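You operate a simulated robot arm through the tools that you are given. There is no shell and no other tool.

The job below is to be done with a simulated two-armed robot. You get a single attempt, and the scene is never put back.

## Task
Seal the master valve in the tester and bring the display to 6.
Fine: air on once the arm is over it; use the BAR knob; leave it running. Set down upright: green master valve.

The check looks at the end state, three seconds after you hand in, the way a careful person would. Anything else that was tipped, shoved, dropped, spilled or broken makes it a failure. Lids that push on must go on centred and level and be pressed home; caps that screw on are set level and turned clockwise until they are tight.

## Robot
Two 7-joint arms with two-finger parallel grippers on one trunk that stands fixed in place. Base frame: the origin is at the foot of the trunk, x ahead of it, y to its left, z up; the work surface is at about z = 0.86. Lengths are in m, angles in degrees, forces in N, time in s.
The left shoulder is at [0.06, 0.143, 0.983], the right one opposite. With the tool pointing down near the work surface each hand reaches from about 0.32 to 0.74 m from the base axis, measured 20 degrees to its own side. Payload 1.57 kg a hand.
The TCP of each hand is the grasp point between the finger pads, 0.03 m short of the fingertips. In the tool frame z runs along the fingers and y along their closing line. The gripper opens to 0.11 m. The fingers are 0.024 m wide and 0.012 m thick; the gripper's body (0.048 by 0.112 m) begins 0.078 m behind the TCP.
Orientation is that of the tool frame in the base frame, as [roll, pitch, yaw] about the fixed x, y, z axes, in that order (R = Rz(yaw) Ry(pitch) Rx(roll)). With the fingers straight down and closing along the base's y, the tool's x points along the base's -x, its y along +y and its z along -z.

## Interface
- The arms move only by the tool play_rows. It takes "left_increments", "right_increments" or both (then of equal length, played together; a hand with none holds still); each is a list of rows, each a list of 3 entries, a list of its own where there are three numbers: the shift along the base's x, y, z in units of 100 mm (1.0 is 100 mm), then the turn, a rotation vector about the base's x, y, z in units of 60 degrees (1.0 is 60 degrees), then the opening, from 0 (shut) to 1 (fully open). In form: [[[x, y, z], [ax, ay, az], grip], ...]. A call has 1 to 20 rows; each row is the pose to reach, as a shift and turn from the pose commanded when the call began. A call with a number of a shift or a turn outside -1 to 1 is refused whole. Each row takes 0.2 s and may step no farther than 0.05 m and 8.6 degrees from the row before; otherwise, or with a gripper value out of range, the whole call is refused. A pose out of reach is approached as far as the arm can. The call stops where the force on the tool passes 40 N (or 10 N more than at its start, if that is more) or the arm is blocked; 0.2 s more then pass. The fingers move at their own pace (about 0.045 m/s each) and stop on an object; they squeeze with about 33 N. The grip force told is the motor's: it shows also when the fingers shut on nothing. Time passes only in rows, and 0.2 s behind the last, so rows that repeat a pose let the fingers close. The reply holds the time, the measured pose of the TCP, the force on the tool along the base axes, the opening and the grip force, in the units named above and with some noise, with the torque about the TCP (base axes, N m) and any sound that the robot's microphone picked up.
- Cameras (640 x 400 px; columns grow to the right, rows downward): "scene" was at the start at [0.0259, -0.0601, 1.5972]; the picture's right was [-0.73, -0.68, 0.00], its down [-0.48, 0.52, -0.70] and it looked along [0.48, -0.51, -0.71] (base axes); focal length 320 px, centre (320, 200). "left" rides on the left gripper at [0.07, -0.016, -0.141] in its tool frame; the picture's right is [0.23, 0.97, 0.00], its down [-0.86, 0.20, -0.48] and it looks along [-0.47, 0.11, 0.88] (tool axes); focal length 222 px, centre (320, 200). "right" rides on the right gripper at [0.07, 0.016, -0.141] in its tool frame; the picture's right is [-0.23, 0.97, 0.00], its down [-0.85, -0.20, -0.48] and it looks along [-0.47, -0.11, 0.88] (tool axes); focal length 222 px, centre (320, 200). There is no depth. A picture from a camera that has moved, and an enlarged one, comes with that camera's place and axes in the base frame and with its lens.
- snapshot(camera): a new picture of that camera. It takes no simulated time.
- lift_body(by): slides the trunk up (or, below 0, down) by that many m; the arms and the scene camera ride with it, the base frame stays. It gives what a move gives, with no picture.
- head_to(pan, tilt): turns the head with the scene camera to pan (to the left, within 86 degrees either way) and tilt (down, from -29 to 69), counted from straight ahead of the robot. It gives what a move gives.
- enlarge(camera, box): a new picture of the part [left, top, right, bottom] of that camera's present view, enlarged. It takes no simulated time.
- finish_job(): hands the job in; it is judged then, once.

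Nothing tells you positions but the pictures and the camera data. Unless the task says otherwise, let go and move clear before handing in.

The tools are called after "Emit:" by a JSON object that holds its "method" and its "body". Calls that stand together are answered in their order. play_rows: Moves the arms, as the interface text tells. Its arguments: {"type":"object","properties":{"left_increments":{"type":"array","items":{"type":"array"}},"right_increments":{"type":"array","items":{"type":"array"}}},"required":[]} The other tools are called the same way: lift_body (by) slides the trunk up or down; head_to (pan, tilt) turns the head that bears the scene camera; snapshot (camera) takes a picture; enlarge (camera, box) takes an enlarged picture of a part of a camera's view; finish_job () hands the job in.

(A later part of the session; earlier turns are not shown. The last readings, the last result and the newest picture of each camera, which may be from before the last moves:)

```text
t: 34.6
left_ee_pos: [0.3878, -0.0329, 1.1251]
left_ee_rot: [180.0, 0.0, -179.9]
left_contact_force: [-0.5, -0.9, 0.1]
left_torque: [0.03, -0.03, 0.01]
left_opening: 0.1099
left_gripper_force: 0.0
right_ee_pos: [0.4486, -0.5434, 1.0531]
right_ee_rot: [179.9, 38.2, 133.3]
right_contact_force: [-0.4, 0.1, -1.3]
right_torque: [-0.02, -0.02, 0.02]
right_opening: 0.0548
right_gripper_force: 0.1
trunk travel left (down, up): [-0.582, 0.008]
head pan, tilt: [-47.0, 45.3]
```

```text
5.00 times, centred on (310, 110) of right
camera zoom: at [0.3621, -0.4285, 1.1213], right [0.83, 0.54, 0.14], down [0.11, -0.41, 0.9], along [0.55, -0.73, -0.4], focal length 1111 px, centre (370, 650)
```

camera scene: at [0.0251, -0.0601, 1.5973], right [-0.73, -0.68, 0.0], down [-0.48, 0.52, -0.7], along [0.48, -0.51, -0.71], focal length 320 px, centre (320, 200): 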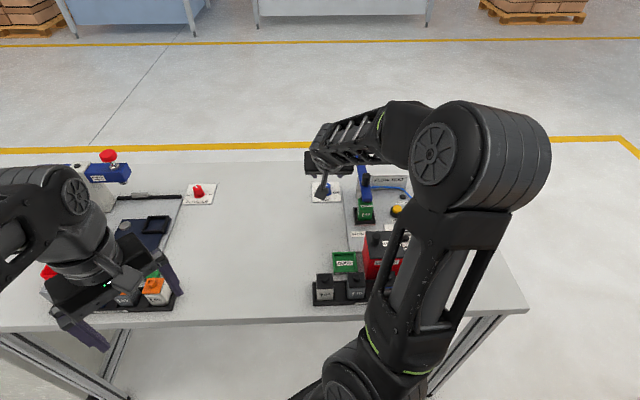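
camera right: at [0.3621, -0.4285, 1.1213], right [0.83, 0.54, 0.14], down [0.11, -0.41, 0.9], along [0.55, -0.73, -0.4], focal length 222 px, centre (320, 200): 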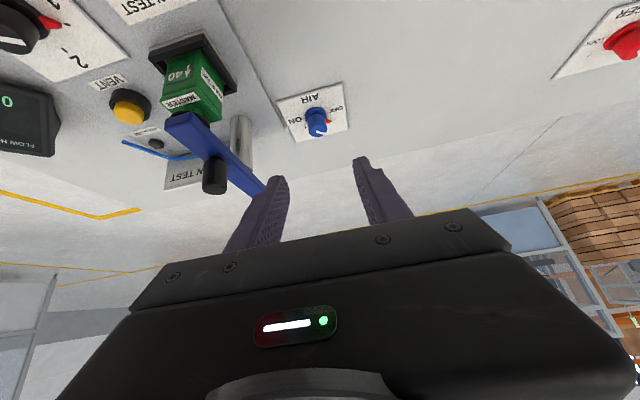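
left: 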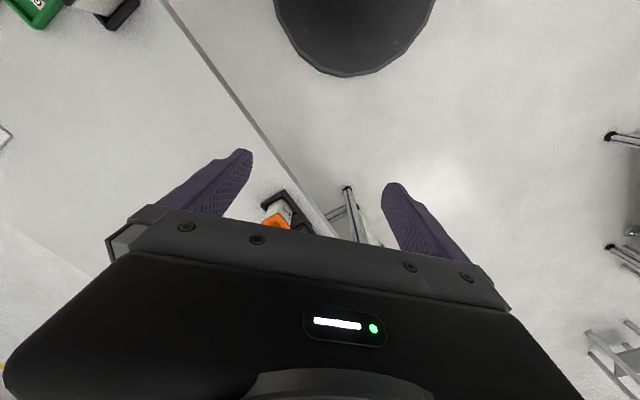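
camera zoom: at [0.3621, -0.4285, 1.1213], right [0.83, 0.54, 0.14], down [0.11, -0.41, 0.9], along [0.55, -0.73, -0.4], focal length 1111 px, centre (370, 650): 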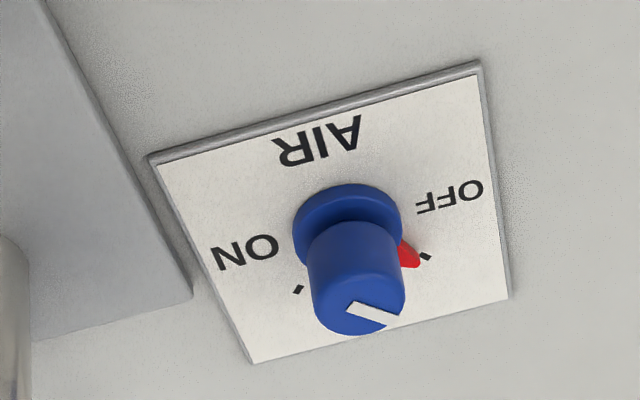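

The beam rests over the valve's outlet. The AIR knob points to OFF at (0.525, -0.627) and needs about 110° clockwise. I'll reduce the tilt and hover over it.

Emit:
{"method": "play_rows", "body": {"right_increments": [[[0, 0, 0], [0.094, 0.088, 0], 0.5], [[0, 0, 0], [0.188, 0.177, 0], 0.5], [[0, 0, 0], [0.2815, 0.265, 0], 0.5], [[0, 0, 0], [0.2815, 0.265, 0], 0.5]]}}

Emit:
{"method": "play_rows", "body": {"right_increments": [[[0.2, -0.2, -0.1], [0, 0, 0.12], 0.5], [[0.4, -0.42, -0.4], [0, 0, 0.24], 0.5], [[0.6, -0.64, -0.65], [0, 0, 0.36], 0.5], [[0.764, -0.836, -0.78], [0, 0, 0.36], 0.5], [[0.764, -0.836, -0.78], [0, 0, 0.36], 0.5]]}}

Emit:
{"method": "snapshot", "body": {"camera": "right"}}

Emit:
{"method": "snapshot", "body": {"camera": "scene"}}

```text
t: 35.6
left_ee_pos: [0.3884, -0.0324, 1.1248]
left_ee_rot: [179.9, 0.1, 180.0]
left_contact_force: [0.1, 0.1, -0.7]
left_torque: [0.0, -0.02, 0.01]
left_opening: 0.1101
left_gripper_force: 0.0
right_ee_pos: [0.4481, -0.5431, 1.0535]
right_ee_rot: [179.9, 14.7, 133.4]
right_contact_force: [-0.3, 0.1, 0.0]
right_torque: [0.01, 0.0, 0.01]
right_opening: 0.0549
right_gripper_force: 0.0
trunk travel left (down, up): [-0.582, 0.008]
head pan, tilt: [-47.0, 45.3]
```

```text
t: 36.8
left_ee_pos: [0.3895, -0.0312, 1.1254]
left_ee_rot: [180.0, 0.1, -180.0]
left_contact_force: [-0.8, -0.4, -0.1]
left_torque: [0.0, -0.04, -0.01]
left_opening: 0.1099
left_gripper_force: 0.1
right_ee_pos: [0.5251, -0.6263, 0.9763]
right_ee_rot: [179.8, 14.9, 154.9]
right_contact_force: [-0.4, 0.5, -0.5]
right_torque: [-0.03, -0.04, -0.03]
right_opening: 0.055
right_gripper_force: 0.1
trunk travel left (down, up): [-0.582, 0.008]
head pan, tilt: [-47.0, 45.3]
```

```text
taken
camera right: at [0.438, -0.5682, 1.0949], right [0.61, 0.79, 0.06], down [0.55, -0.48, 0.68], along [0.57, -0.38, -0.73], focal length 222 px, centre (320, 200)
```

right: 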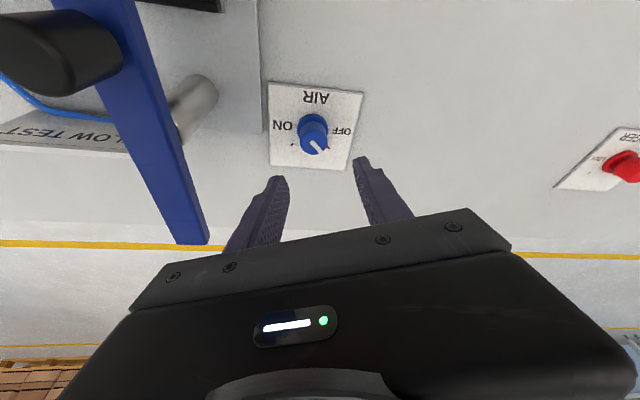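

```text
taken
camera scene: at [0.0255, -0.0598, 1.5973], right [-0.73, -0.68, 0.0], down [-0.48, 0.52, -0.7], along [0.48, -0.52, -0.71], focal length 320 px, centre (320, 200)
```

scene: 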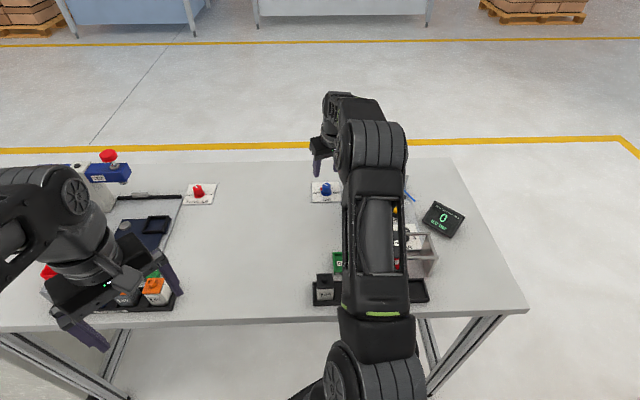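

Emit:
{"method": "play_rows", "body": {"right_increments": [[[-0.02, 0.01, -0.2], [0, 0, 0], 0.5], [[-0.02, 0.01, -0.45], [0, 0, 0], 0.5], [[-0.02, 0.01, -0.66], [0, 0, 0], 0.5], [[-0.02, 0.01, -0.66], [0, 0, 0], 0.5]]}}

Emit:
{"method": "enlarge", "body": {"camera": "right", "box": [220, 100, 420, 240]}}

Emit:
{"method": "enlarge", "body": {"camera": "scene", "box": [290, 150, 370, 210]}}

```text
t: 37.8
left_ee_pos: [0.3884, -0.0327, 1.1244]
left_ee_rot: [-180.0, 0.2, 180.0]
left_contact_force: [-0.3, 0.1, 0.8]
left_torque: [0.01, 0.01, 0.03]
left_opening: 0.1099
left_gripper_force: 0.1
right_ee_pos: [0.5239, -0.6266, 0.9085]
right_ee_rot: [179.9, 14.9, 154.9]
right_contact_force: [0.4, -0.1, 0.4]
right_torque: [0.01, -0.01, -0.01]
right_opening: 0.0552
right_gripper_force: 0.0
trunk travel left (down, up): [-0.582, 0.008]
head pan, tilt: [-47.0, 45.3]
```

```text
2.86 times, centred on (320, 170) of right
camera zoom: at [0.4362, -0.5675, 1.0287], right [0.61, 0.79, 0.06], down [0.55, -0.48, 0.68], along [0.57, -0.38, -0.73], focal length 635 px, centre (320, 286)
```

zoom: 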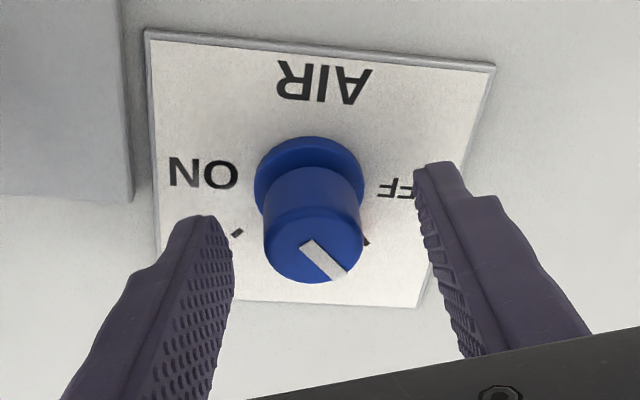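

```text
6.67 times, centred on (330, 180) of scene
camera zoom: at [0.0258, -0.06, 1.5973], right [-0.73, -0.68, 0.0], down [-0.48, 0.52, -0.7], along [0.48, -0.51, -0.71], focal length 2132 px, centre (253, 333)
```

zoom: 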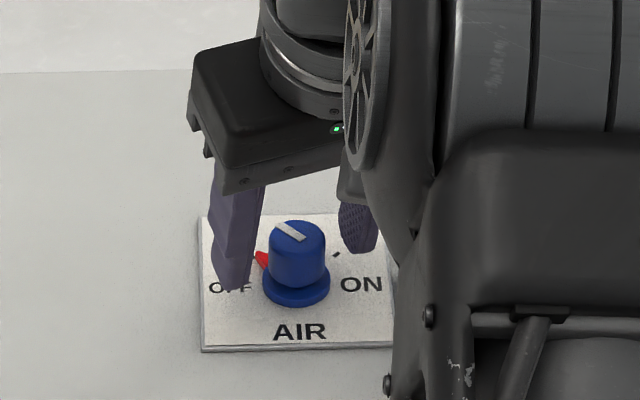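

Emit:
{"method": "play_rows", "body": {"right_increments": [[[0, 0, 0.04], [0, 0, 0], 0.5], [[0, 0, 0.04], [0, 0, 0], 0.2], [[0, 0, 0.04], [0, 0, 0], 0.15], [[0, 0, 0.04], [0, 0, 0], 0.15]]}}

Emit:
{"method": "enlarge", "body": {"camera": "right", "box": [220, 100, 420, 240]}}

```text
t: 38.8
left_ee_pos: [0.389, -0.033, 1.1254]
left_ee_rot: [180.0, 0.1, -180.0]
left_contact_force: [-0.3, -0.8, 0.5]
left_torque: [0.01, -0.03, 0.01]
left_opening: 0.1101
left_gripper_force: 0.1
right_ee_pos: [0.5228, -0.6273, 0.9137]
right_ee_rot: [179.9, 14.9, 154.9]
right_contact_force: [-1.6, -6.1, 0.1]
right_torque: [-0.32, 0.05, -0.05]
right_opening: 0.0275
right_gripper_force: 24.0
trunk travel left (down, up): [-0.582, 0.008]
head pan, tilt: [-47.0, 45.3]
```

```text
2.86 times, centred on (320, 170) of right
camera zoom: at [0.4357, -0.5693, 1.0321], right [0.61, 0.79, 0.06], down [0.55, -0.48, 0.68], along [0.57, -0.38, -0.73], focal length 635 px, centre (320, 286)
```

zoom: 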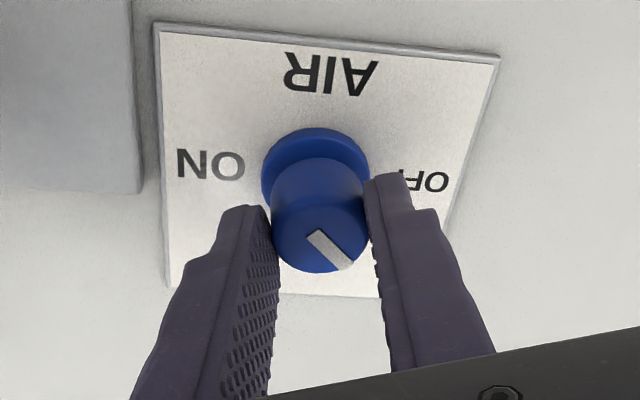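

The knob is gripped. I'll turn it clockwise 40° about its vertical axis.

Emit:
{"method": "play_rows", "body": {"right_increments": [[[0.003, 0.003, 0], [0, 0, -0.133], 0.15], [[0.006, 0.006, 0], [0, 0, -0.267], 0.15], [[0.01, 0.01, 0], [0, 0, -0.4], 0.15], [[0.013, 0.013, 0], [0, 0, -0.533], 0.15], [[0.017, 0.017, 0], [0, 0, -0.667], 0.15], [[0.017, 0.017, 0], [0, 0, -0.667], 0.15]]}}

Emit:
{"method": "enlarge", "body": {"camera": "right", "box": [220, 100, 420, 240]}}

Emit:
{"method": "snapshot", "body": {"camera": "scene"}}

```text
t: 40.2
left_ee_pos: [0.3892, -0.0333, 1.1261]
left_ee_rot: [179.9, 0.0, 180.0]
left_contact_force: [0.5, 0.1, -0.2]
left_torque: [-0.01, 0.05, 0.02]
left_opening: 0.1098
left_gripper_force: 0.1
right_ee_pos: [0.5253, -0.6243, 0.9141]
right_ee_rot: [179.7, 15.0, 114.8]
right_contact_force: [3.7, -10.7, 3.7]
right_torque: [-0.5, -0.09, -0.01]
right_opening: 0.0276
right_gripper_force: 38.0
trunk travel left (down, up): [-0.582, 0.008]
head pan, tilt: [-47.0, 45.3]
```

```text
2.86 times, centred on (320, 170) of right
camera zoom: at [0.4965, -0.5241, 1.032], right [0.98, 0.21, 0.06], down [0.11, -0.72, 0.68], along [0.19, -0.66, -0.73], focal length 635 px, centre (320, 286)
```

zoom: 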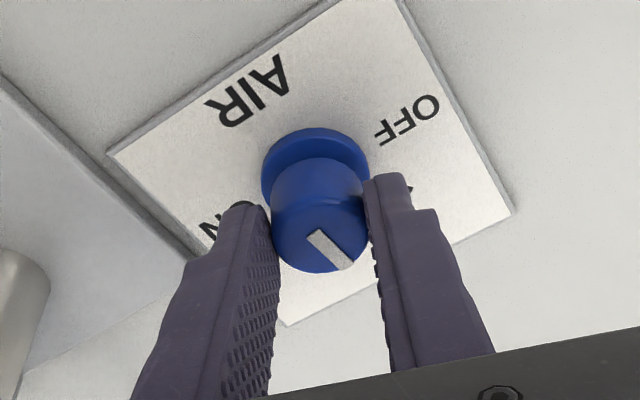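

```text
taken
camera scene: at [0.0262, -0.0611, 1.5972], right [-0.73, -0.68, 0.0], down [-0.48, 0.52, -0.7], along [0.48, -0.51, -0.71], focal length 320 px, centre (320, 200)
```

scene: 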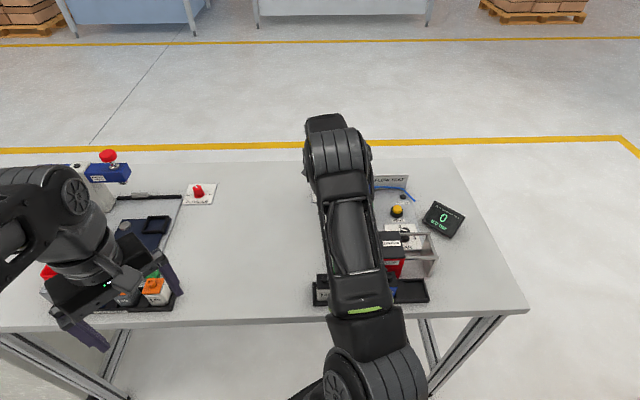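

The knob follows (mark fixed relative to the hand). There is room to keep turning in the same grip, so another 40°.

Emit:
{"method": "play_rows", "body": {"right_increments": [[[0.005, 0.0, 0], [0, 0, -0.133], 0.15], [[0.01, 0.0, 0], [0, 0, -0.267], 0.15], [[0.015, 0.0, 0], [0, 0, -0.4], 0.15], [[0.02, 0.0, 0], [0, 0, -0.533], 0.15], [[0.024, 0.0, 0], [0, 0, -0.667], 0.15], [[0.024, 0.0, 0], [0, 0, -0.667], 0.15]]}}

Emit:
{"method": "enlarge", "body": {"camera": "right", "box": [220, 100, 420, 240]}}

Emit:
{"method": "enlarge", "body": {"camera": "scene", "box": [300, 160, 480, 280]}}

```text
t: 41.6
left_ee_pos: [0.39, -0.0319, 1.1247]
left_ee_rot: [-180.0, 0.0, 180.0]
left_contact_force: [-0.6, 0.9, 0.5]
left_torque: [-0.06, -0.01, -0.01]
left_opening: 0.1098
left_gripper_force: 0.1
right_ee_pos: [0.5307, -0.6248, 0.914]
right_ee_rot: [179.7, 14.8, 74.9]
right_contact_force: [15.1, -10.1, 8.0]
right_torque: [-0.18, -0.39, 0.11]
right_opening: 0.027
right_gripper_force: 37.6
trunk travel left (down, up): [-0.582, 0.008]
head pan, tilt: [-47.0, 45.3]
```

```text
2.86 times, centred on (320, 170) of right
camera zoom: at [0.572, -0.5279, 1.0321], right [0.88, -0.47, 0.06], down [-0.38, -0.63, 0.68], along [-0.28, -0.63, -0.73], focal length 635 px, centre (320, 286)
```

zoom: 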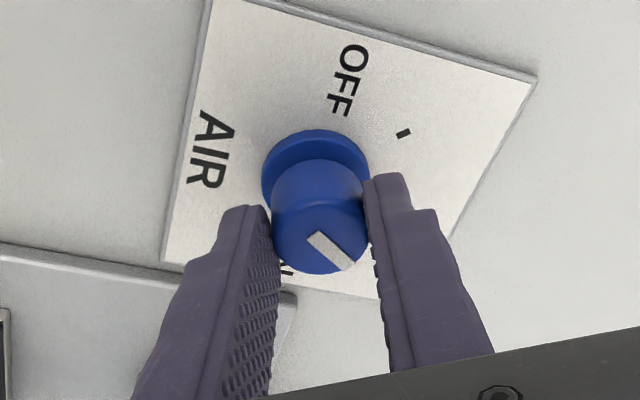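

```text
3.33 times, centred on (390, 220) of scene
camera zoom: at [0.0273, -0.0606, 1.5972], right [-0.73, -0.68, 0.0], down [-0.49, 0.52, -0.7], along [0.48, -0.51, -0.71], focal length 1066 px, centre (87, 133)
```

zoom: 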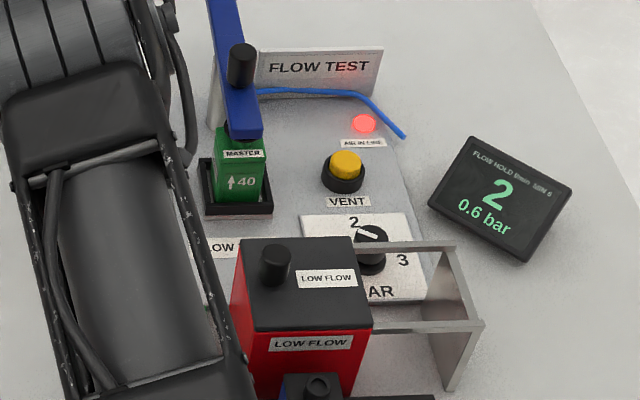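

The AIR IN LINE lamp lit and the display shows 2 l/min, 0.6 bar; the knob has turned 80°, which matches the OFF→ON tick spacing. I'll release and check the pointer and the settled reading.

Emit:
{"method": "play_rows", "body": {"right_increments": [[[0, 0, 0], [0, 0, 0], 0.4], [[0, 0, 0], [0, 0, 0], 0.5], [[0, 0, 0], [0, 0, 0], 0.5], [[0, 0, 0.3], [0, 0, 0], 0.5], [[0, 0, 0.6], [0, 0, 0], 0.5], [[0, 0, 0.6], [0, 0, 0], 0.5]]}}

Emit:
{"method": "snapshot", "body": {"camera": "right"}}

Emit:
{"method": "enlarge", "body": {"camera": "scene", "box": [300, 160, 480, 280]}}

```text
t: 43.0
left_ee_pos: [0.389, -0.0325, 1.1253]
left_ee_rot: [180.0, 0.0, -180.0]
left_contact_force: [0.0, -0.4, -0.4]
left_torque: [-0.03, -0.07, -0.04]
left_opening: 0.1101
left_gripper_force: 0.0
right_ee_pos: [0.5294, -0.6236, 0.9723]
right_ee_rot: [180.0, 14.7, 74.9]
right_contact_force: [-0.4, -0.1, 0.5]
right_torque: [0.0, -0.01, 0.01]
right_opening: 0.0553
right_gripper_force: 0.1
trunk travel left (down, up): [-0.582, 0.008]
head pan, tilt: [-47.0, 45.3]
```

```text
taken
camera right: at [0.5708, -0.5282, 1.0922], right [0.88, -0.47, 0.06], down [-0.38, -0.63, 0.68], along [-0.28, -0.62, -0.73], focal length 222 px, centre (320, 200)
```

right: 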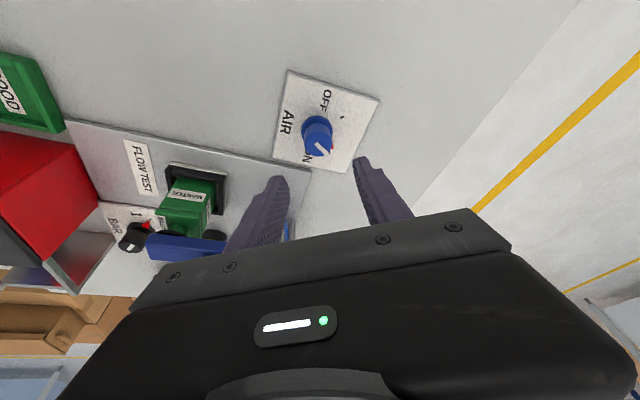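

```text
3.33 times, centred on (390, 220) of scene
camera zoom: at [0.0261, -0.0602, 1.5972], right [-0.73, -0.68, 0.0], down [-0.48, 0.52, -0.7], along [0.48, -0.51, -0.71], focal length 1066 px, centre (87, 133)
```

zoom: 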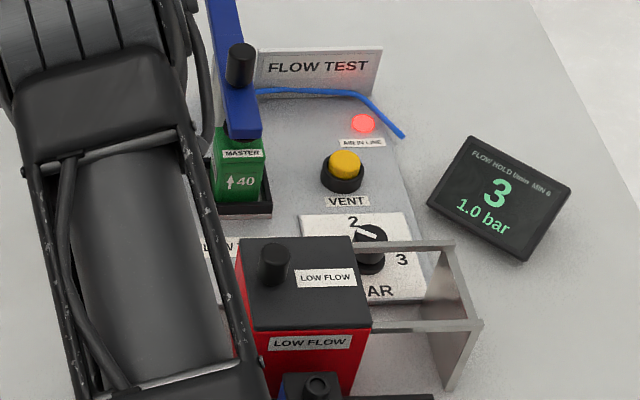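

Emit:
{"method": "enlarge", "body": {"camera": "right", "box": [260, 60, 390, 190]}}

Emit:
{"method": "enlarge", "body": {"camera": "scene", "box": [340, 185, 400, 225]}}

```text
3.08 times, centred on (325, 125) of right
camera zoom: at [0.5708, -0.5282, 1.0922], right [0.88, -0.47, 0.06], down [-0.38, -0.63, 0.68], along [-0.28, -0.62, -0.73], focal length 684 px, centre (305, 431)
```

zoom: 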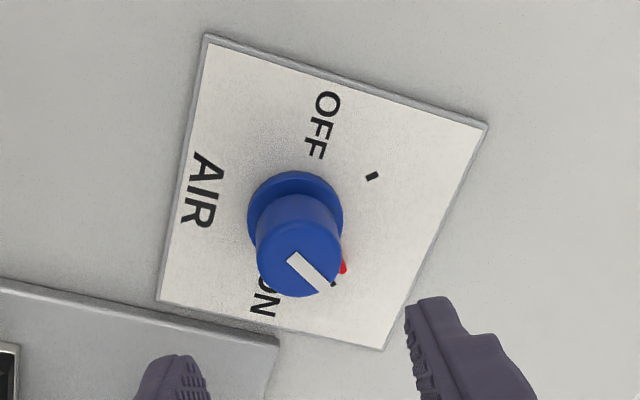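

```text
10.00 times, centred on (370, 205) of scene
camera zoom: at [0.0261, -0.0602, 1.5972], right [-0.73, -0.68, 0.0], down [-0.48, 0.52, -0.7], along [0.48, -0.51, -0.71], focal length 3198 px, centre (-180, 150)
```

zoom: 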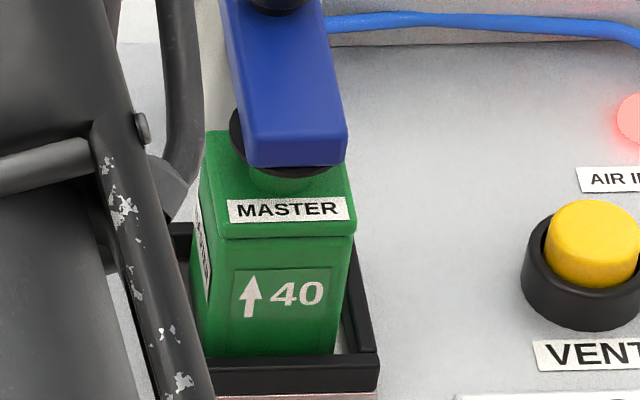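

Sealed and running: 1.0 bar gives 3, so 2.0 bar should give 6. The BAR scale is about 60° per bar, clockwise. I'll retreat from the AIR knob clear of the beam, untilt and head for the BAR knob.

Emit:
{"method": "play_rows", "body": {"right_increments": [[[0, 0, 0.3], [0, 0, 0.125], 0.5], [[-0.2, 0.14, 0.6], [0, 0, 0.25], 0.5], [[-0.4, 0.28, 0.78], [0, 0, 0.375], 0.5], [[-0.6, 0.42, 0.78], [0, 0, 0.5], 0.5], [[-0.8, 0.56, 0.78], [0, 0, 0.625], 0.5], [[-1.0, 0.7, 0.78], [0, 0, 0.75], 0.5]]}}

Emit:
{"method": "play_rows", "body": {"right_increments": [[[-0.1, 0.09, 0], [0, 0, 0.125], 0.5], [[-0.22, 0.18, 0], [0, 0, 0.25], 0.5], [[-0.34, 0.27, 0], [0, 0, 0.375], 0.5], [[-0.46, 0.36, 0], [0, 0, 0.5], 0.5], [[-0.58, 0.45, 0], [0, 0, 0.625], 0.5], [[-0.69, 0.54, 0], [0, 0, 0.75], 0.5], [[-0.69, 0.54, 0], [0, 0, 0.75], 0.5]]}}

Emit:
{"method": "play_rows", "body": {"right_increments": [[[0, 0, 0], [0.0324, 0.121, 0], 0.5], [[0, 0, 0], [0.0647, 0.2415, 0], 0.5], [[0, 0, 0], [0.0647, 0.2415, 0], 0.5]]}}

Emit:
{"method": "snapshot", "body": {"camera": "right"}}

Emit:
{"method": "snapshot", "body": {"camera": "scene"}}

```text
t: 44.4
left_ee_pos: [0.3873, -0.0326, 1.1267]
left_ee_rot: [180.0, 0.2, -180.0]
left_contact_force: [0.2, 0.6, 0.6]
left_torque: [-0.03, -0.02, 0.0]
left_opening: 0.11
left_gripper_force: 0.1
right_ee_pos: [0.4269, -0.5546, 1.0518]
right_ee_rot: [179.8, 14.9, 120.1]
right_contact_force: [0.2, 1.0, 0.4]
right_torque: [-0.05, 0.03, -0.01]
right_opening: 0.0549
right_gripper_force: 0.1
trunk travel left (down, up): [-0.582, 0.008]
head pan, tilt: [-47.0, 45.3]
```

```text
t: 46.0
left_ee_pos: [0.3892, -0.0324, 1.1243]
left_ee_rot: [179.9, 0.0, -180.0]
left_contact_force: [0.6, 0.4, 0.9]
left_torque: [-0.02, 0.01, -0.02]
left_opening: 0.1102
left_gripper_force: 0.0
right_ee_pos: [0.3598, -0.5017, 1.0523]
right_ee_rot: [179.9, 14.8, 165.0]
right_contact_force: [-0.1, 0.0, 1.0]
right_torque: [-0.02, -0.01, 0.02]
right_opening: 0.0549
right_gripper_force: 0.0
trunk travel left (down, up): [-0.582, 0.008]
head pan, tilt: [-47.0, 45.3]
```

```text
t: 46.8
left_ee_pos: [0.3897, -0.0325, 1.1249]
left_ee_rot: [-179.9, 0.1, -179.9]
left_contact_force: [1.3, -0.2, -0.3]
left_torque: [0.02, -0.01, 0.01]
left_opening: 0.1099
left_gripper_force: 0.0
right_ee_pos: [0.3584, -0.4991, 1.052]
right_ee_rot: [179.8, -0.2, 164.9]
right_contact_force: [0.0, -0.7, -0.6]
right_torque: [-0.01, 0.01, 0.0]
right_opening: 0.0552
right_gripper_force: 0.0
trunk travel left (down, up): [-0.582, 0.008]
head pan, tilt: [-47.0, 45.3]
```

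```text
taken
camera right: at [0.2955, -0.4663, 1.193], right [0.47, 0.88, 0.0], down [0.78, -0.42, 0.47], along [0.42, -0.22, -0.88], focal length 222 px, centre (320, 200)
```

right: 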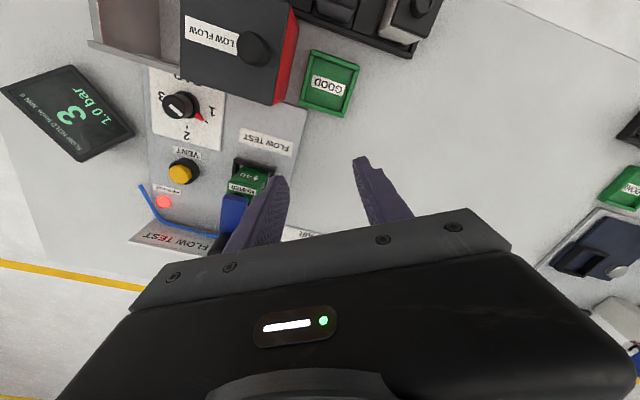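

```text
taken
camera scene: at [0.0255, -0.06, 1.5973], right [-0.73, -0.68, 0.0], down [-0.48, 0.52, -0.7], along [0.48, -0.51, -0.71], focal length 320 px, centre (320, 200)
```

scene: 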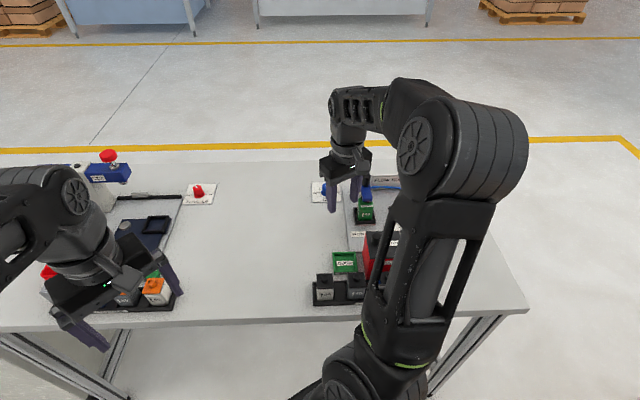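

Emit:
{"method": "enlarge", "body": {"camera": "right", "box": [120, 60, 260, 160]}}

```text
4.00 times, centred on (190, 110) of right
camera zoom: at [0.2955, -0.4663, 1.193], right [0.47, 0.88, 0.0], down [0.78, -0.42, 0.47], along [0.42, -0.22, -0.88], focal length 888 px, centre (840, 560)
```

zoom: 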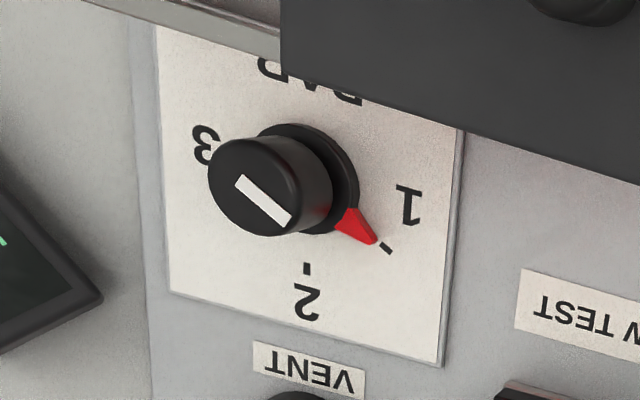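

The BAR knob is at about (0.237, -0.635). I'll hover over it with the hand pointing straight down.

Emit:
{"method": "play_rows", "body": {"right_increments": [[[-0.3, -0.33, 0], [0, 0, 0], 0.5], [[-0.6, -0.66, 0], [0, 0, 0], 0.5], [[-0.9, -0.99, 0], [0, 0, 0], 0.5]]}}

Emit:
{"method": "play_rows", "body": {"right_increments": [[[-0.2, -0.3, 0], [0, 0, 0], 0.5], [[-0.31, -0.37, -0.3], [0, 0, 0], 0.5], [[-0.31, -0.37, -0.6], [0, 0, 0], 0.5], [[-0.31, -0.37, -0.6], [0, 0, 0], 0.5]]}}

Emit:
{"method": "snapshot", "body": {"camera": "right"}}

Emit:
{"method": "enlarge", "body": {"camera": "scene", "box": [330, 160, 490, 290]}}

```text
t: 47.6
left_ee_pos: [0.3889, -0.0336, 1.1251]
left_ee_rot: [-180.0, 0.1, 180.0]
left_contact_force: [0.3, -0.6, 0.3]
left_torque: [-0.01, 0.0, -0.01]
left_opening: 0.11
left_gripper_force: 0.0
right_ee_pos: [0.268, -0.6, 1.0506]
right_ee_rot: [180.0, -0.1, 164.9]
right_contact_force: [-1.1, 0.5, -0.1]
right_torque: [0.01, 0.02, 0.01]
right_opening: 0.055
right_gripper_force: 0.1
trunk travel left (down, up): [-0.582, 0.008]
head pan, tilt: [-47.0, 45.3]
```

```text
t: 48.6
left_ee_pos: [0.3896, -0.0319, 1.1236]
left_ee_rot: [180.0, 0.1, 180.0]
left_contact_force: [0.3, 0.3, -0.4]
left_torque: [-0.02, 0.01, 0.02]
left_opening: 0.1101
left_gripper_force: 0.1
right_ee_pos: [0.2379, -0.6362, 0.9916]
right_ee_rot: [179.8, -0.3, 164.9]
right_contact_force: [-0.6, 0.4, 1.3]
right_torque: [-0.02, 0.0, 0.0]
right_opening: 0.055
right_gripper_force: 0.1
trunk travel left (down, up): [-0.582, 0.008]
head pan, tilt: [-47.0, 45.3]
```

```text
taken
camera right: at [0.175, -0.6025, 1.133], right [0.47, 0.88, 0.0], down [0.77, -0.42, 0.48], along [0.42, -0.22, -0.88], focal length 222 px, centre (320, 200)
```

right: 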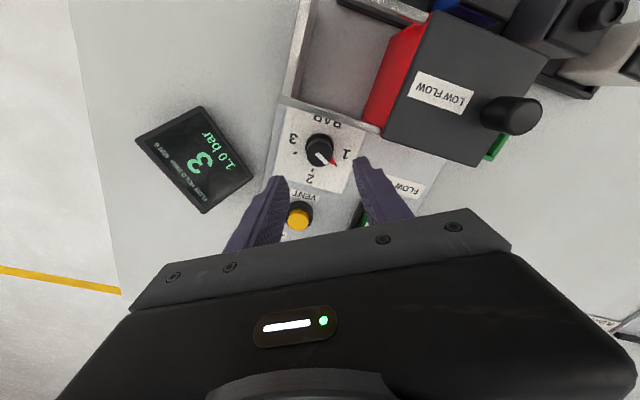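

```text
3.08 times, centred on (410, 225) of scene
camera zoom: at [0.0257, -0.0597, 1.5973], right [-0.73, -0.68, 0.0], down [-0.48, 0.52, -0.7], along [0.48, -0.52, -0.71], focal length 984 px, centre (43, 123)
```

zoom: 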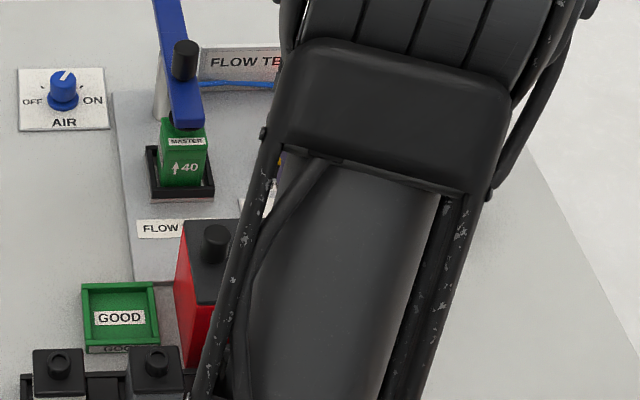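

Emit:
{"method": "enlarge", "body": {"camera": "right", "box": [270, 100, 370, 190]}}

```text
4.44 times, centred on (320, 145) of right
camera zoom: at [0.175, -0.6025, 1.133], right [0.47, 0.88, 0.0], down [0.77, -0.42, 0.48], along [0.42, -0.22, -0.88], focal length 987 px, centre (320, 444)
```

zoom: 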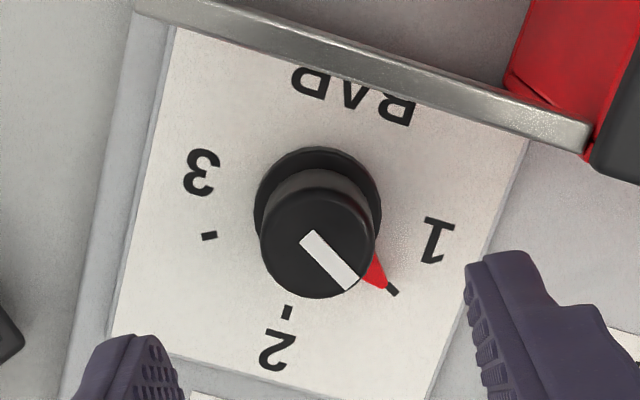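

The knob is within 3 mm of the tool axis and the display is in view of the wrist camera. I'll correct, lower, and grip.

Emit:
{"method": "play_rows", "body": {"right_increments": [[[-0.025, 0, -0.2], [0, 0, 0], 0.5], [[-0.025, 0, -0.45], [0, 0, 0], 0.5], [[-0.025, 0, -0.65], [0, 0, 0], 0.5], [[-0.025, 0, -0.74], [0, 0, 0], 0.5], [[-0.025, 0, -0.74], [0, 0, 0], 0.5]]}}

Emit:
{"method": "enlarge", "body": {"camera": "right", "box": [220, 100, 420, 240]}}

```text
t: 49.8
left_ee_pos: [0.3886, -0.0323, 1.1244]
left_ee_rot: [-180.0, 0.0, -180.0]
left_contact_force: [0.1, -0.3, 0.5]
left_torque: [-0.01, -0.01, 0.0]
left_opening: 0.1098
left_gripper_force: 0.0
right_ee_pos: [0.2366, -0.6364, 0.917]
right_ee_rot: [179.8, -0.1, 164.9]
right_contact_force: [0.0, 0.4, 0.5]
right_torque: [0.0, 0.01, 0.0]
right_opening: 0.055
right_gripper_force: 0.1
trunk travel left (down, up): [-0.582, 0.008]
head pan, tilt: [-47.0, 45.3]
```

```text
2.86 times, centred on (320, 170) of right
camera zoom: at [0.1722, -0.6024, 1.0591], right [0.47, 0.88, 0.0], down [0.77, -0.42, 0.48], along [0.42, -0.22, -0.88], focal length 635 px, centre (320, 286)
```

zoom: 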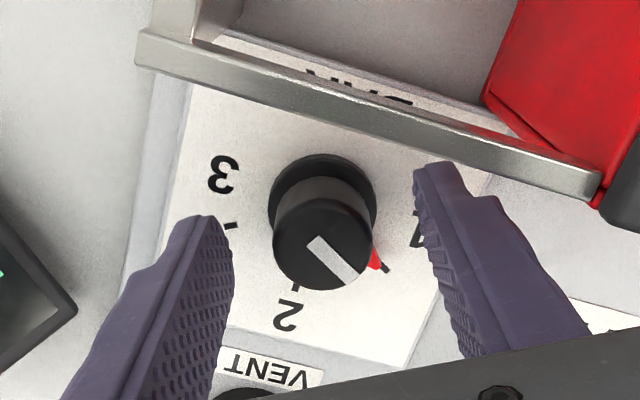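

Emit:
{"method": "play_rows", "body": {"right_increments": [[[0, 0, 0], [0, 0, 0], 0.3], [[0, 0, 0], [0, 0, 0], 0.15], [[0, 0, 0], [0, 0, 0], 0.15], [[0, 0, 0], [0, 0, 0], 0.15]]}}

Emit:
{"method": "snapshot", "body": {"camera": "right"}}

```text
t: 50.8
left_ee_pos: [0.3898, -0.0336, 1.1248]
left_ee_rot: [179.9, 0.1, 180.0]
left_contact_force: [-0.5, -0.3, 0.0]
left_torque: [-0.02, 0.06, -0.01]
left_opening: 0.1099
left_gripper_force: 0.0
right_ee_pos: [0.2354, -0.6364, 0.9178]
right_ee_rot: [179.9, -0.2, 164.9]
right_contact_force: [-1.0, 1.4, -1.3]
right_torque: [-0.24, 0.0, 0.01]
right_opening: 0.0278
right_gripper_force: 34.7
trunk travel left (down, up): [-0.582, 0.008]
head pan, tilt: [-47.0, 45.3]
```

```text
taken
camera right: at [0.1723, -0.6022, 1.0592], right [0.47, 0.88, 0.0], down [0.77, -0.42, 0.48], along [0.42, -0.22, -0.88], focal length 222 px, centre (320, 200)
```

right: 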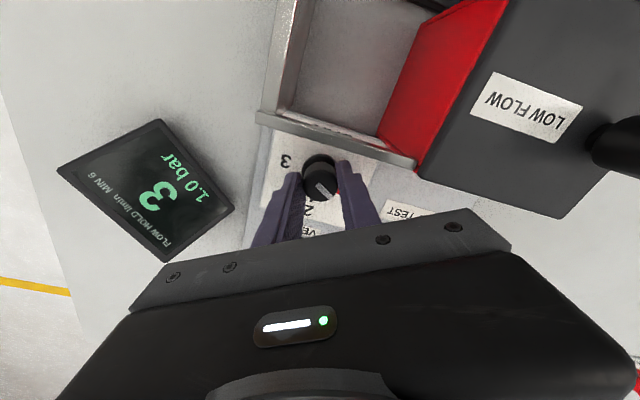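

Gripped with no side load. I'll turn clockwise 50° first and read the display.

Emit:
{"method": "play_rows", "body": {"right_increments": [[[0, 0, 0], [0, 0, -0.12], 0.15], [[0, 0, 0], [0, 0, -0.24], 0.15], [[0, 0, 0], [0, 0, -0.36], 0.15], [[0, 0, 0], [0, 0, -0.48], 0.15], [[0, 0, 0], [0, 0, -0.6], 0.15], [[0, 0, 0], [0, 0, -0.72], 0.15], [[0, 0, 0], [0, 0, -0.833], 0.15], [[0, 0, 0], [0, 0, -0.833], 0.15], [[0, 0, 0], [0, 0, -0.833], 0.15], [[0, 0, 0], [0, 0, -0.833], 0.15], [[0, 0, 0], [0, 0, -0.833], 0.15], [[0, 0, 0], [0, 0, -0.833], 0.15]]}}

Emit:
{"method": "snapshot", "body": {"camera": "right"}}

Emit:
{"method": "snapshot", "body": {"camera": "scene"}}

```text
t: 53.4
left_ee_pos: [0.3897, -0.0307, 1.1245]
left_ee_rot: [-179.8, -0.1, -180.0]
left_contact_force: [-0.3, -0.3, 0.4]
left_torque: [0.01, -0.02, -0.04]
left_opening: 0.1102
left_gripper_force: 0.1
right_ee_pos: [0.2365, -0.6336, 0.9181]
right_ee_rot: [179.9, -0.2, 115.0]
right_contact_force: [6.4, 12.6, -0.2]
right_torque: [0.43, 0.19, 0.01]
right_opening: 0.0276
right_gripper_force: 37.9
trunk travel left (down, up): [-0.582, 0.008]
head pan, tilt: [-47.0, 45.3]
```

```text
taken
camera right: at [0.2215, -0.5648, 1.0592], right [0.98, 0.2, 0.0], down [0.18, -0.86, 0.48], along [0.1, -0.47, -0.88], focal length 222 px, centre (320, 200)
```

right: 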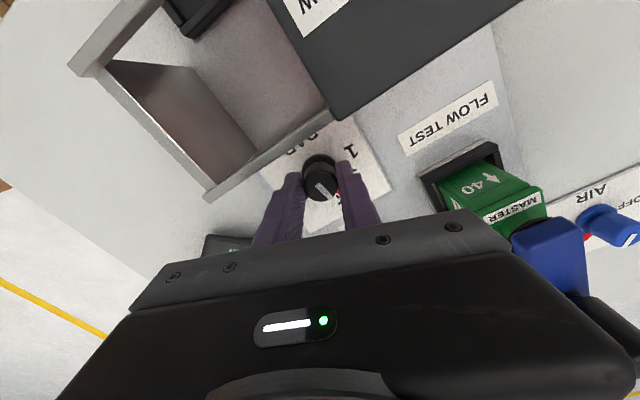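

```text
taken
camera scene: at [0.0269, -0.0584, 1.5973], right [-0.73, -0.68, 0.0], down [-0.48, 0.52, -0.7], along [0.48, -0.52, -0.71], focal length 320 px, centre (320, 200)
```

scene: 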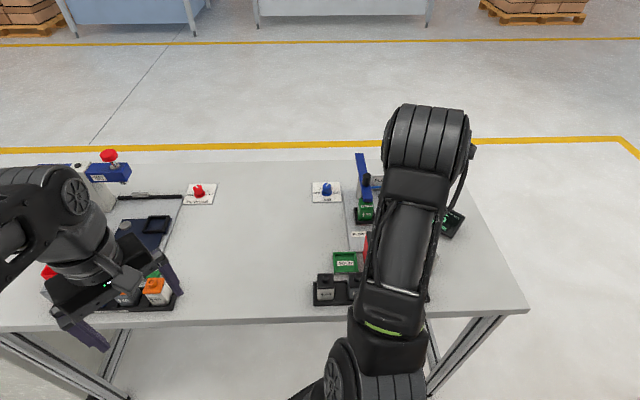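

Emit:
{"method": "enlarge", "body": {"camera": "scene", "box": [425, 195, 475, 245]}}

Emit:
{"method": "enlarge", "body": {"camera": "right", "box": [260, 110, 400, 230]}}

```text
8.00 times, centred on (450, 220) of scene
camera zoom: at [0.0269, -0.0584, 1.5973], right [-0.73, -0.68, 0.0], down [-0.48, 0.52, -0.7], along [0.48, -0.52, -0.71], focal length 2558 px, centre (-720, 40)
```

zoom: 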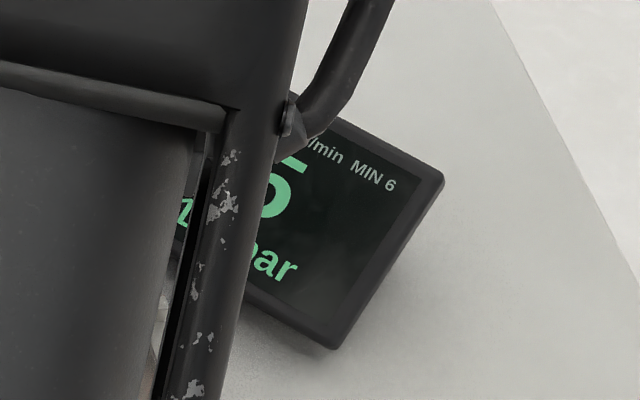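

```text
3.33 times, centred on (330, 170) of right
camera zoom: at [0.2215, -0.5648, 1.0592], right [0.98, 0.2, 0.0], down [0.18, -0.86, 0.48], along [0.1, -0.47, -0.88], focal length 740 px, centre (287, 300)
```

zoom: 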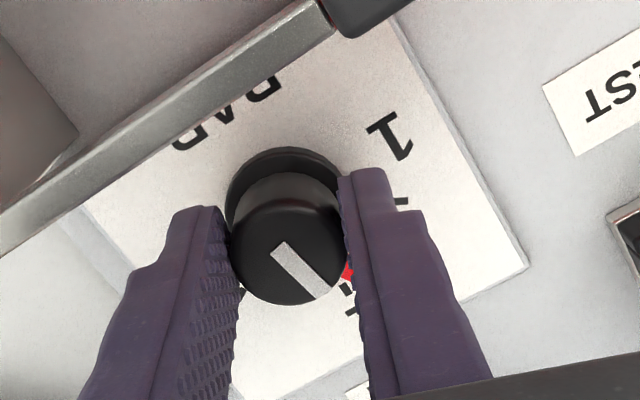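

It reads 5 with the pointer just short of 2. Another 10°.

Emit:
{"method": "play_rows", "body": {"right_increments": [[[0, 0, 0], [0, 0, -0.08], 0.15], [[0, 0, 0], [0, 0, -0.165], 0.15], [[0, 0, 0], [0, 0, -0.165], 0.15], [[0, 0, 0], [0, 0, -0.165], 0.15], [[0, 0, 0], [0, 0, -0.165], 0.15], [[0, 0, 0], [0, 0, -0.165], 0.15], [[0, 0, 0], [0, 0, -0.165], 0.15]]}}

Emit:
{"method": "enlarge", "body": {"camera": "scene", "box": [425, 195, 475, 245]}}

Emit:
{"method": "enlarge", "body": {"camera": "right", "box": [260, 110, 400, 230]}}

```text
t: 55.0
left_ee_pos: [0.3894, -0.031, 1.1262]
left_ee_rot: [-179.9, 0.0, 179.9]
left_contact_force: [0.3, 0.4, -0.2]
left_torque: [-0.01, 0.0, -0.01]
left_opening: 0.1101
left_gripper_force: 0.1
right_ee_pos: [0.2372, -0.6351, 0.9183]
right_ee_rot: [179.8, -0.2, 105.1]
right_contact_force: [12.0, 15.6, -2.7]
right_torque: [0.31, 0.0, 0.02]
right_opening: 0.0273
right_gripper_force: 38.0
trunk travel left (down, up): [-0.582, 0.008]
head pan, tilt: [-47.0, 45.3]
```

```text
8.00 times, centred on (450, 220) of scene
camera zoom: at [0.0276, -0.0583, 1.5973], right [-0.73, -0.68, 0.0], down [-0.49, 0.52, -0.7], along [0.48, -0.52, -0.71], focal length 2558 px, centre (-720, 40)
```

zoom: 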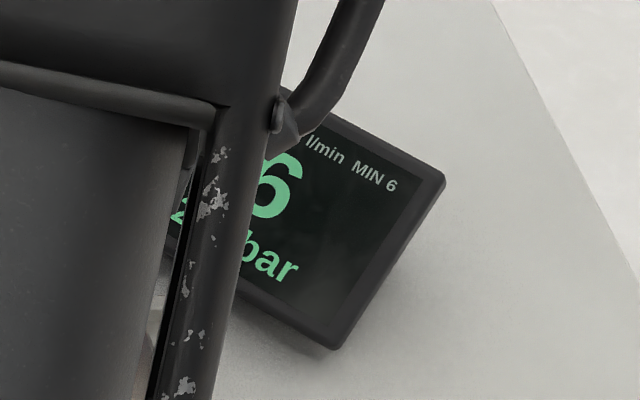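

```text
3.33 times, centred on (330, 170) of right
camera zoom: at [0.2341, -0.5631, 1.0592], right [1.0, 0.03, 0.0], down [0.03, -0.88, 0.48], along [0.02, -0.48, -0.88], focal length 740 px, centre (287, 300)
```

zoom: 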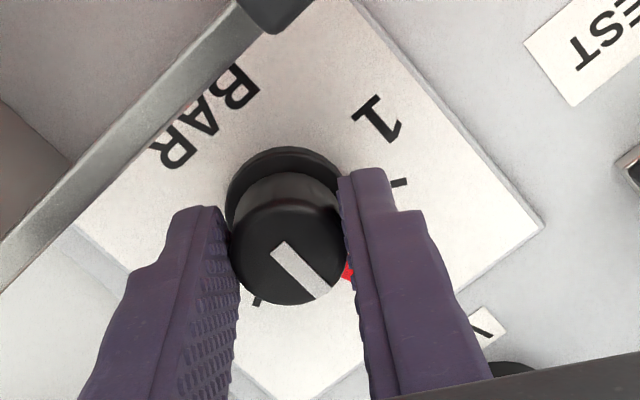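

The display reads 6. I'll relieve the side load slightly, release without twisting, lift, and check the settled reading.

Emit:
{"method": "play_rows", "body": {"right_increments": [[[0.008, 0.01, 0], [0, 0, 0], 0.15], [[0.016, 0.02, 0], [0, 0, 0], 0.15], [[0.016, 0.02, 0], [0, 0, 0], 0.35], [[0.016, 0.02, 0], [0, 0, 0], 0.5], [[0.016, 0.02, 0], [0, 0, 0], 0.5], [[0.016, 0.02, 0], [0, 0, 0], 0.5]]}}

Emit:
{"method": "play_rows", "body": {"right_increments": [[[0, 0, 0.2], [0, 0, 0], 0.5], [[0, 0, 0.5], [0, 0, 0], 0.5], [[0, 0, 0.9], [0, 0, 0], 0.5], [[0, 0, 0.9], [0, 0, 0], 0.5]]}}

Emit:
{"method": "snapshot", "body": {"camera": "right"}}

Emit:
{"method": "snapshot", "body": {"camera": "scene"}}

```text
t: 56.4
left_ee_pos: [0.3893, -0.0323, 1.1255]
left_ee_rot: [-180.0, 0.1, -180.0]
left_contact_force: [-0.9, -1.2, -0.5]
left_torque: [-0.02, 0.02, 0.01]
left_opening: 0.1099
left_gripper_force: 0.0
right_ee_pos: [0.2378, -0.6342, 0.9172]
right_ee_rot: [179.9, -0.1, 104.9]
right_contact_force: [-0.7, 0.4, 0.5]
right_torque: [0.0, -0.03, -0.04]
right_opening: 0.055
right_gripper_force: 0.0
trunk travel left (down, up): [-0.582, 0.008]
head pan, tilt: [-47.0, 45.3]
```

```text
t: 57.4
left_ee_pos: [0.3891, -0.0332, 1.1253]
left_ee_rot: [180.0, 0.0, 180.0]
left_contact_force: [0.6, 0.1, 0.0]
left_torque: [0.03, 0.0, 0.02]
left_opening: 0.1101
left_gripper_force: 0.1
right_ee_pos: [0.2373, -0.6346, 1.0078]
right_ee_rot: [179.9, -0.2, 105.0]
right_contact_force: [0.1, 0.8, 0.4]
right_torque: [0.0, 0.0, 0.01]
right_opening: 0.0551
right_gripper_force: 0.1
trunk travel left (down, up): [-0.582, 0.008]
head pan, tilt: [-47.0, 45.3]
```

```text
taken
camera right: at [0.2337, -0.5638, 1.1493], right [1.0, 0.03, 0.0], down [0.03, -0.88, 0.48], along [0.02, -0.48, -0.88], focal length 222 px, centre (320, 200)
```

right: 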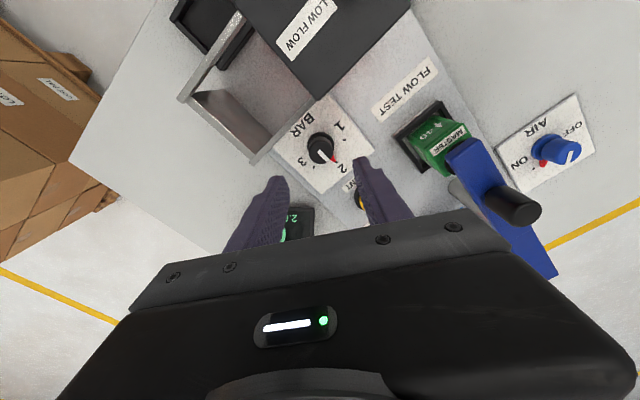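

```text
taken
camera scene: at [0.0263, -0.0606, 1.5972], right [-0.73, -0.68, 0.0], down [-0.48, 0.52, -0.7], along [0.48, -0.51, -0.71], focal length 320 px, centre (320, 200)
```

scene: 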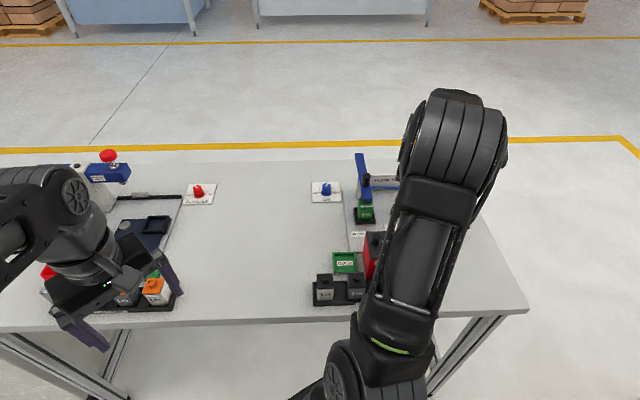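

The pointer sits at 2. I'll move the arm up and clear toward the left, then confirm everything from the scene camera.

Emit:
{"method": "play_rows", "body": {"right_increments": [[[0, 0, 0.3], [0, 0, 0], 0.5], [[0.1, 0.3, 0.5], [0, 0, 0], 0.5], [[0.2, 0.65, 0.7], [0, 0, 0], 0.5], [[0.3, 0.95, 0.8], [0, 0, 0], 0.5]]}}

Emit:
{"method": "play_rows", "body": {"right_increments": [[[0.1, 0.3, 0.2], [0, 0, 0.12], 0.5], [[0.2, 0.6, 0.4], [0, 0, 0.24], 0.5], [[0.3, 0.9, 0.4], [0, 0, 0.36], 0.5], [[0.3, 0.95, 0.4], [0, 0, 0.48], 0.5], [[0.3, 0.95, 0.4], [0, 0, 0.6], 0.5], [[0.3, 0.95, 0.4], [0, 0, 0.72], 0.5], [[0.3, 0.95, 0.4], [0, 0, 0.84], 0.5]]}}

Emit:
{"method": "snapshot", "body": {"camera": "right"}}

Emit:
{"method": "snapshot", "body": {"camera": "scene"}}

```text
t: 58.4
left_ee_pos: [0.388, -0.0313, 1.1256]
left_ee_rot: [-179.8, 0.1, -180.0]
left_contact_force: [0.8, 0.2, -0.1]
left_torque: [0.02, 0.0, -0.01]
left_opening: 0.11
left_gripper_force: 0.1
right_ee_pos: [0.2665, -0.5391, 1.0886]
right_ee_rot: [179.9, -0.1, 105.0]
right_contact_force: [-0.1, 1.2, -0.7]
right_torque: [0.0, -0.01, 0.01]
right_opening: 0.055
right_gripper_force: 0.1
trunk travel left (down, up): [-0.582, 0.008]
head pan, tilt: [-47.0, 45.3]
```

```text
t: 60.0
left_ee_pos: [0.3886, -0.0319, 1.1257]
left_ee_rot: [180.0, 0.2, -180.0]
left_contact_force: [0.4, 0.2, -0.6]
left_torque: [0.01, 0.05, 0.02]
left_opening: 0.1102
left_gripper_force: 0.0
right_ee_pos: [0.2969, -0.4451, 1.127]
right_ee_rot: [179.9, -0.3, 155.4]
right_contact_force: [0.2, -0.3, -0.3]
right_torque: [0.01, -0.02, 0.01]
right_opening: 0.055
right_gripper_force: 0.0
trunk travel left (down, up): [-0.582, 0.008]
head pan, tilt: [-47.0, 45.3]
```

```text
taken
camera right: at [0.2399, -0.401, 1.269], right [0.61, 0.79, 0.0], down [0.7, -0.54, 0.48], along [0.38, -0.29, -0.88], focal length 222 px, centre (320, 200)
```

right: 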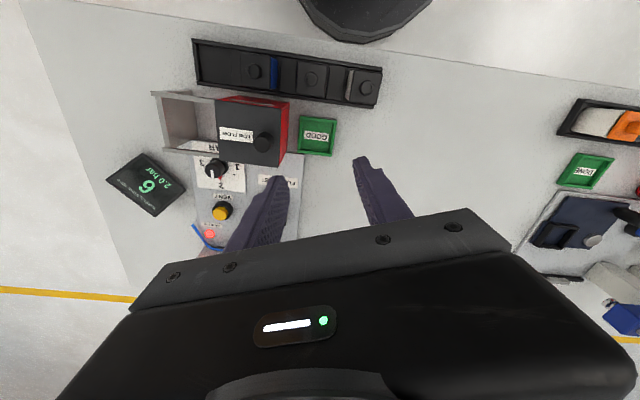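

```text
taken
camera scene: at [0.0259, -0.0601, 1.5972], right [-0.73, -0.68, 0.0], down [-0.48, 0.52, -0.7], along [0.48, -0.51, -0.71], focal length 320 px, centre (320, 200)
```

scene: 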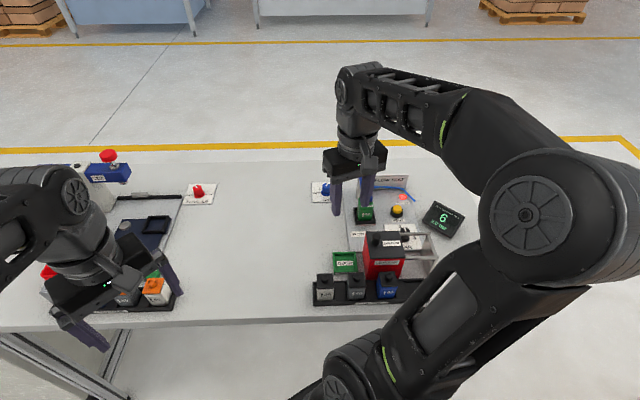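

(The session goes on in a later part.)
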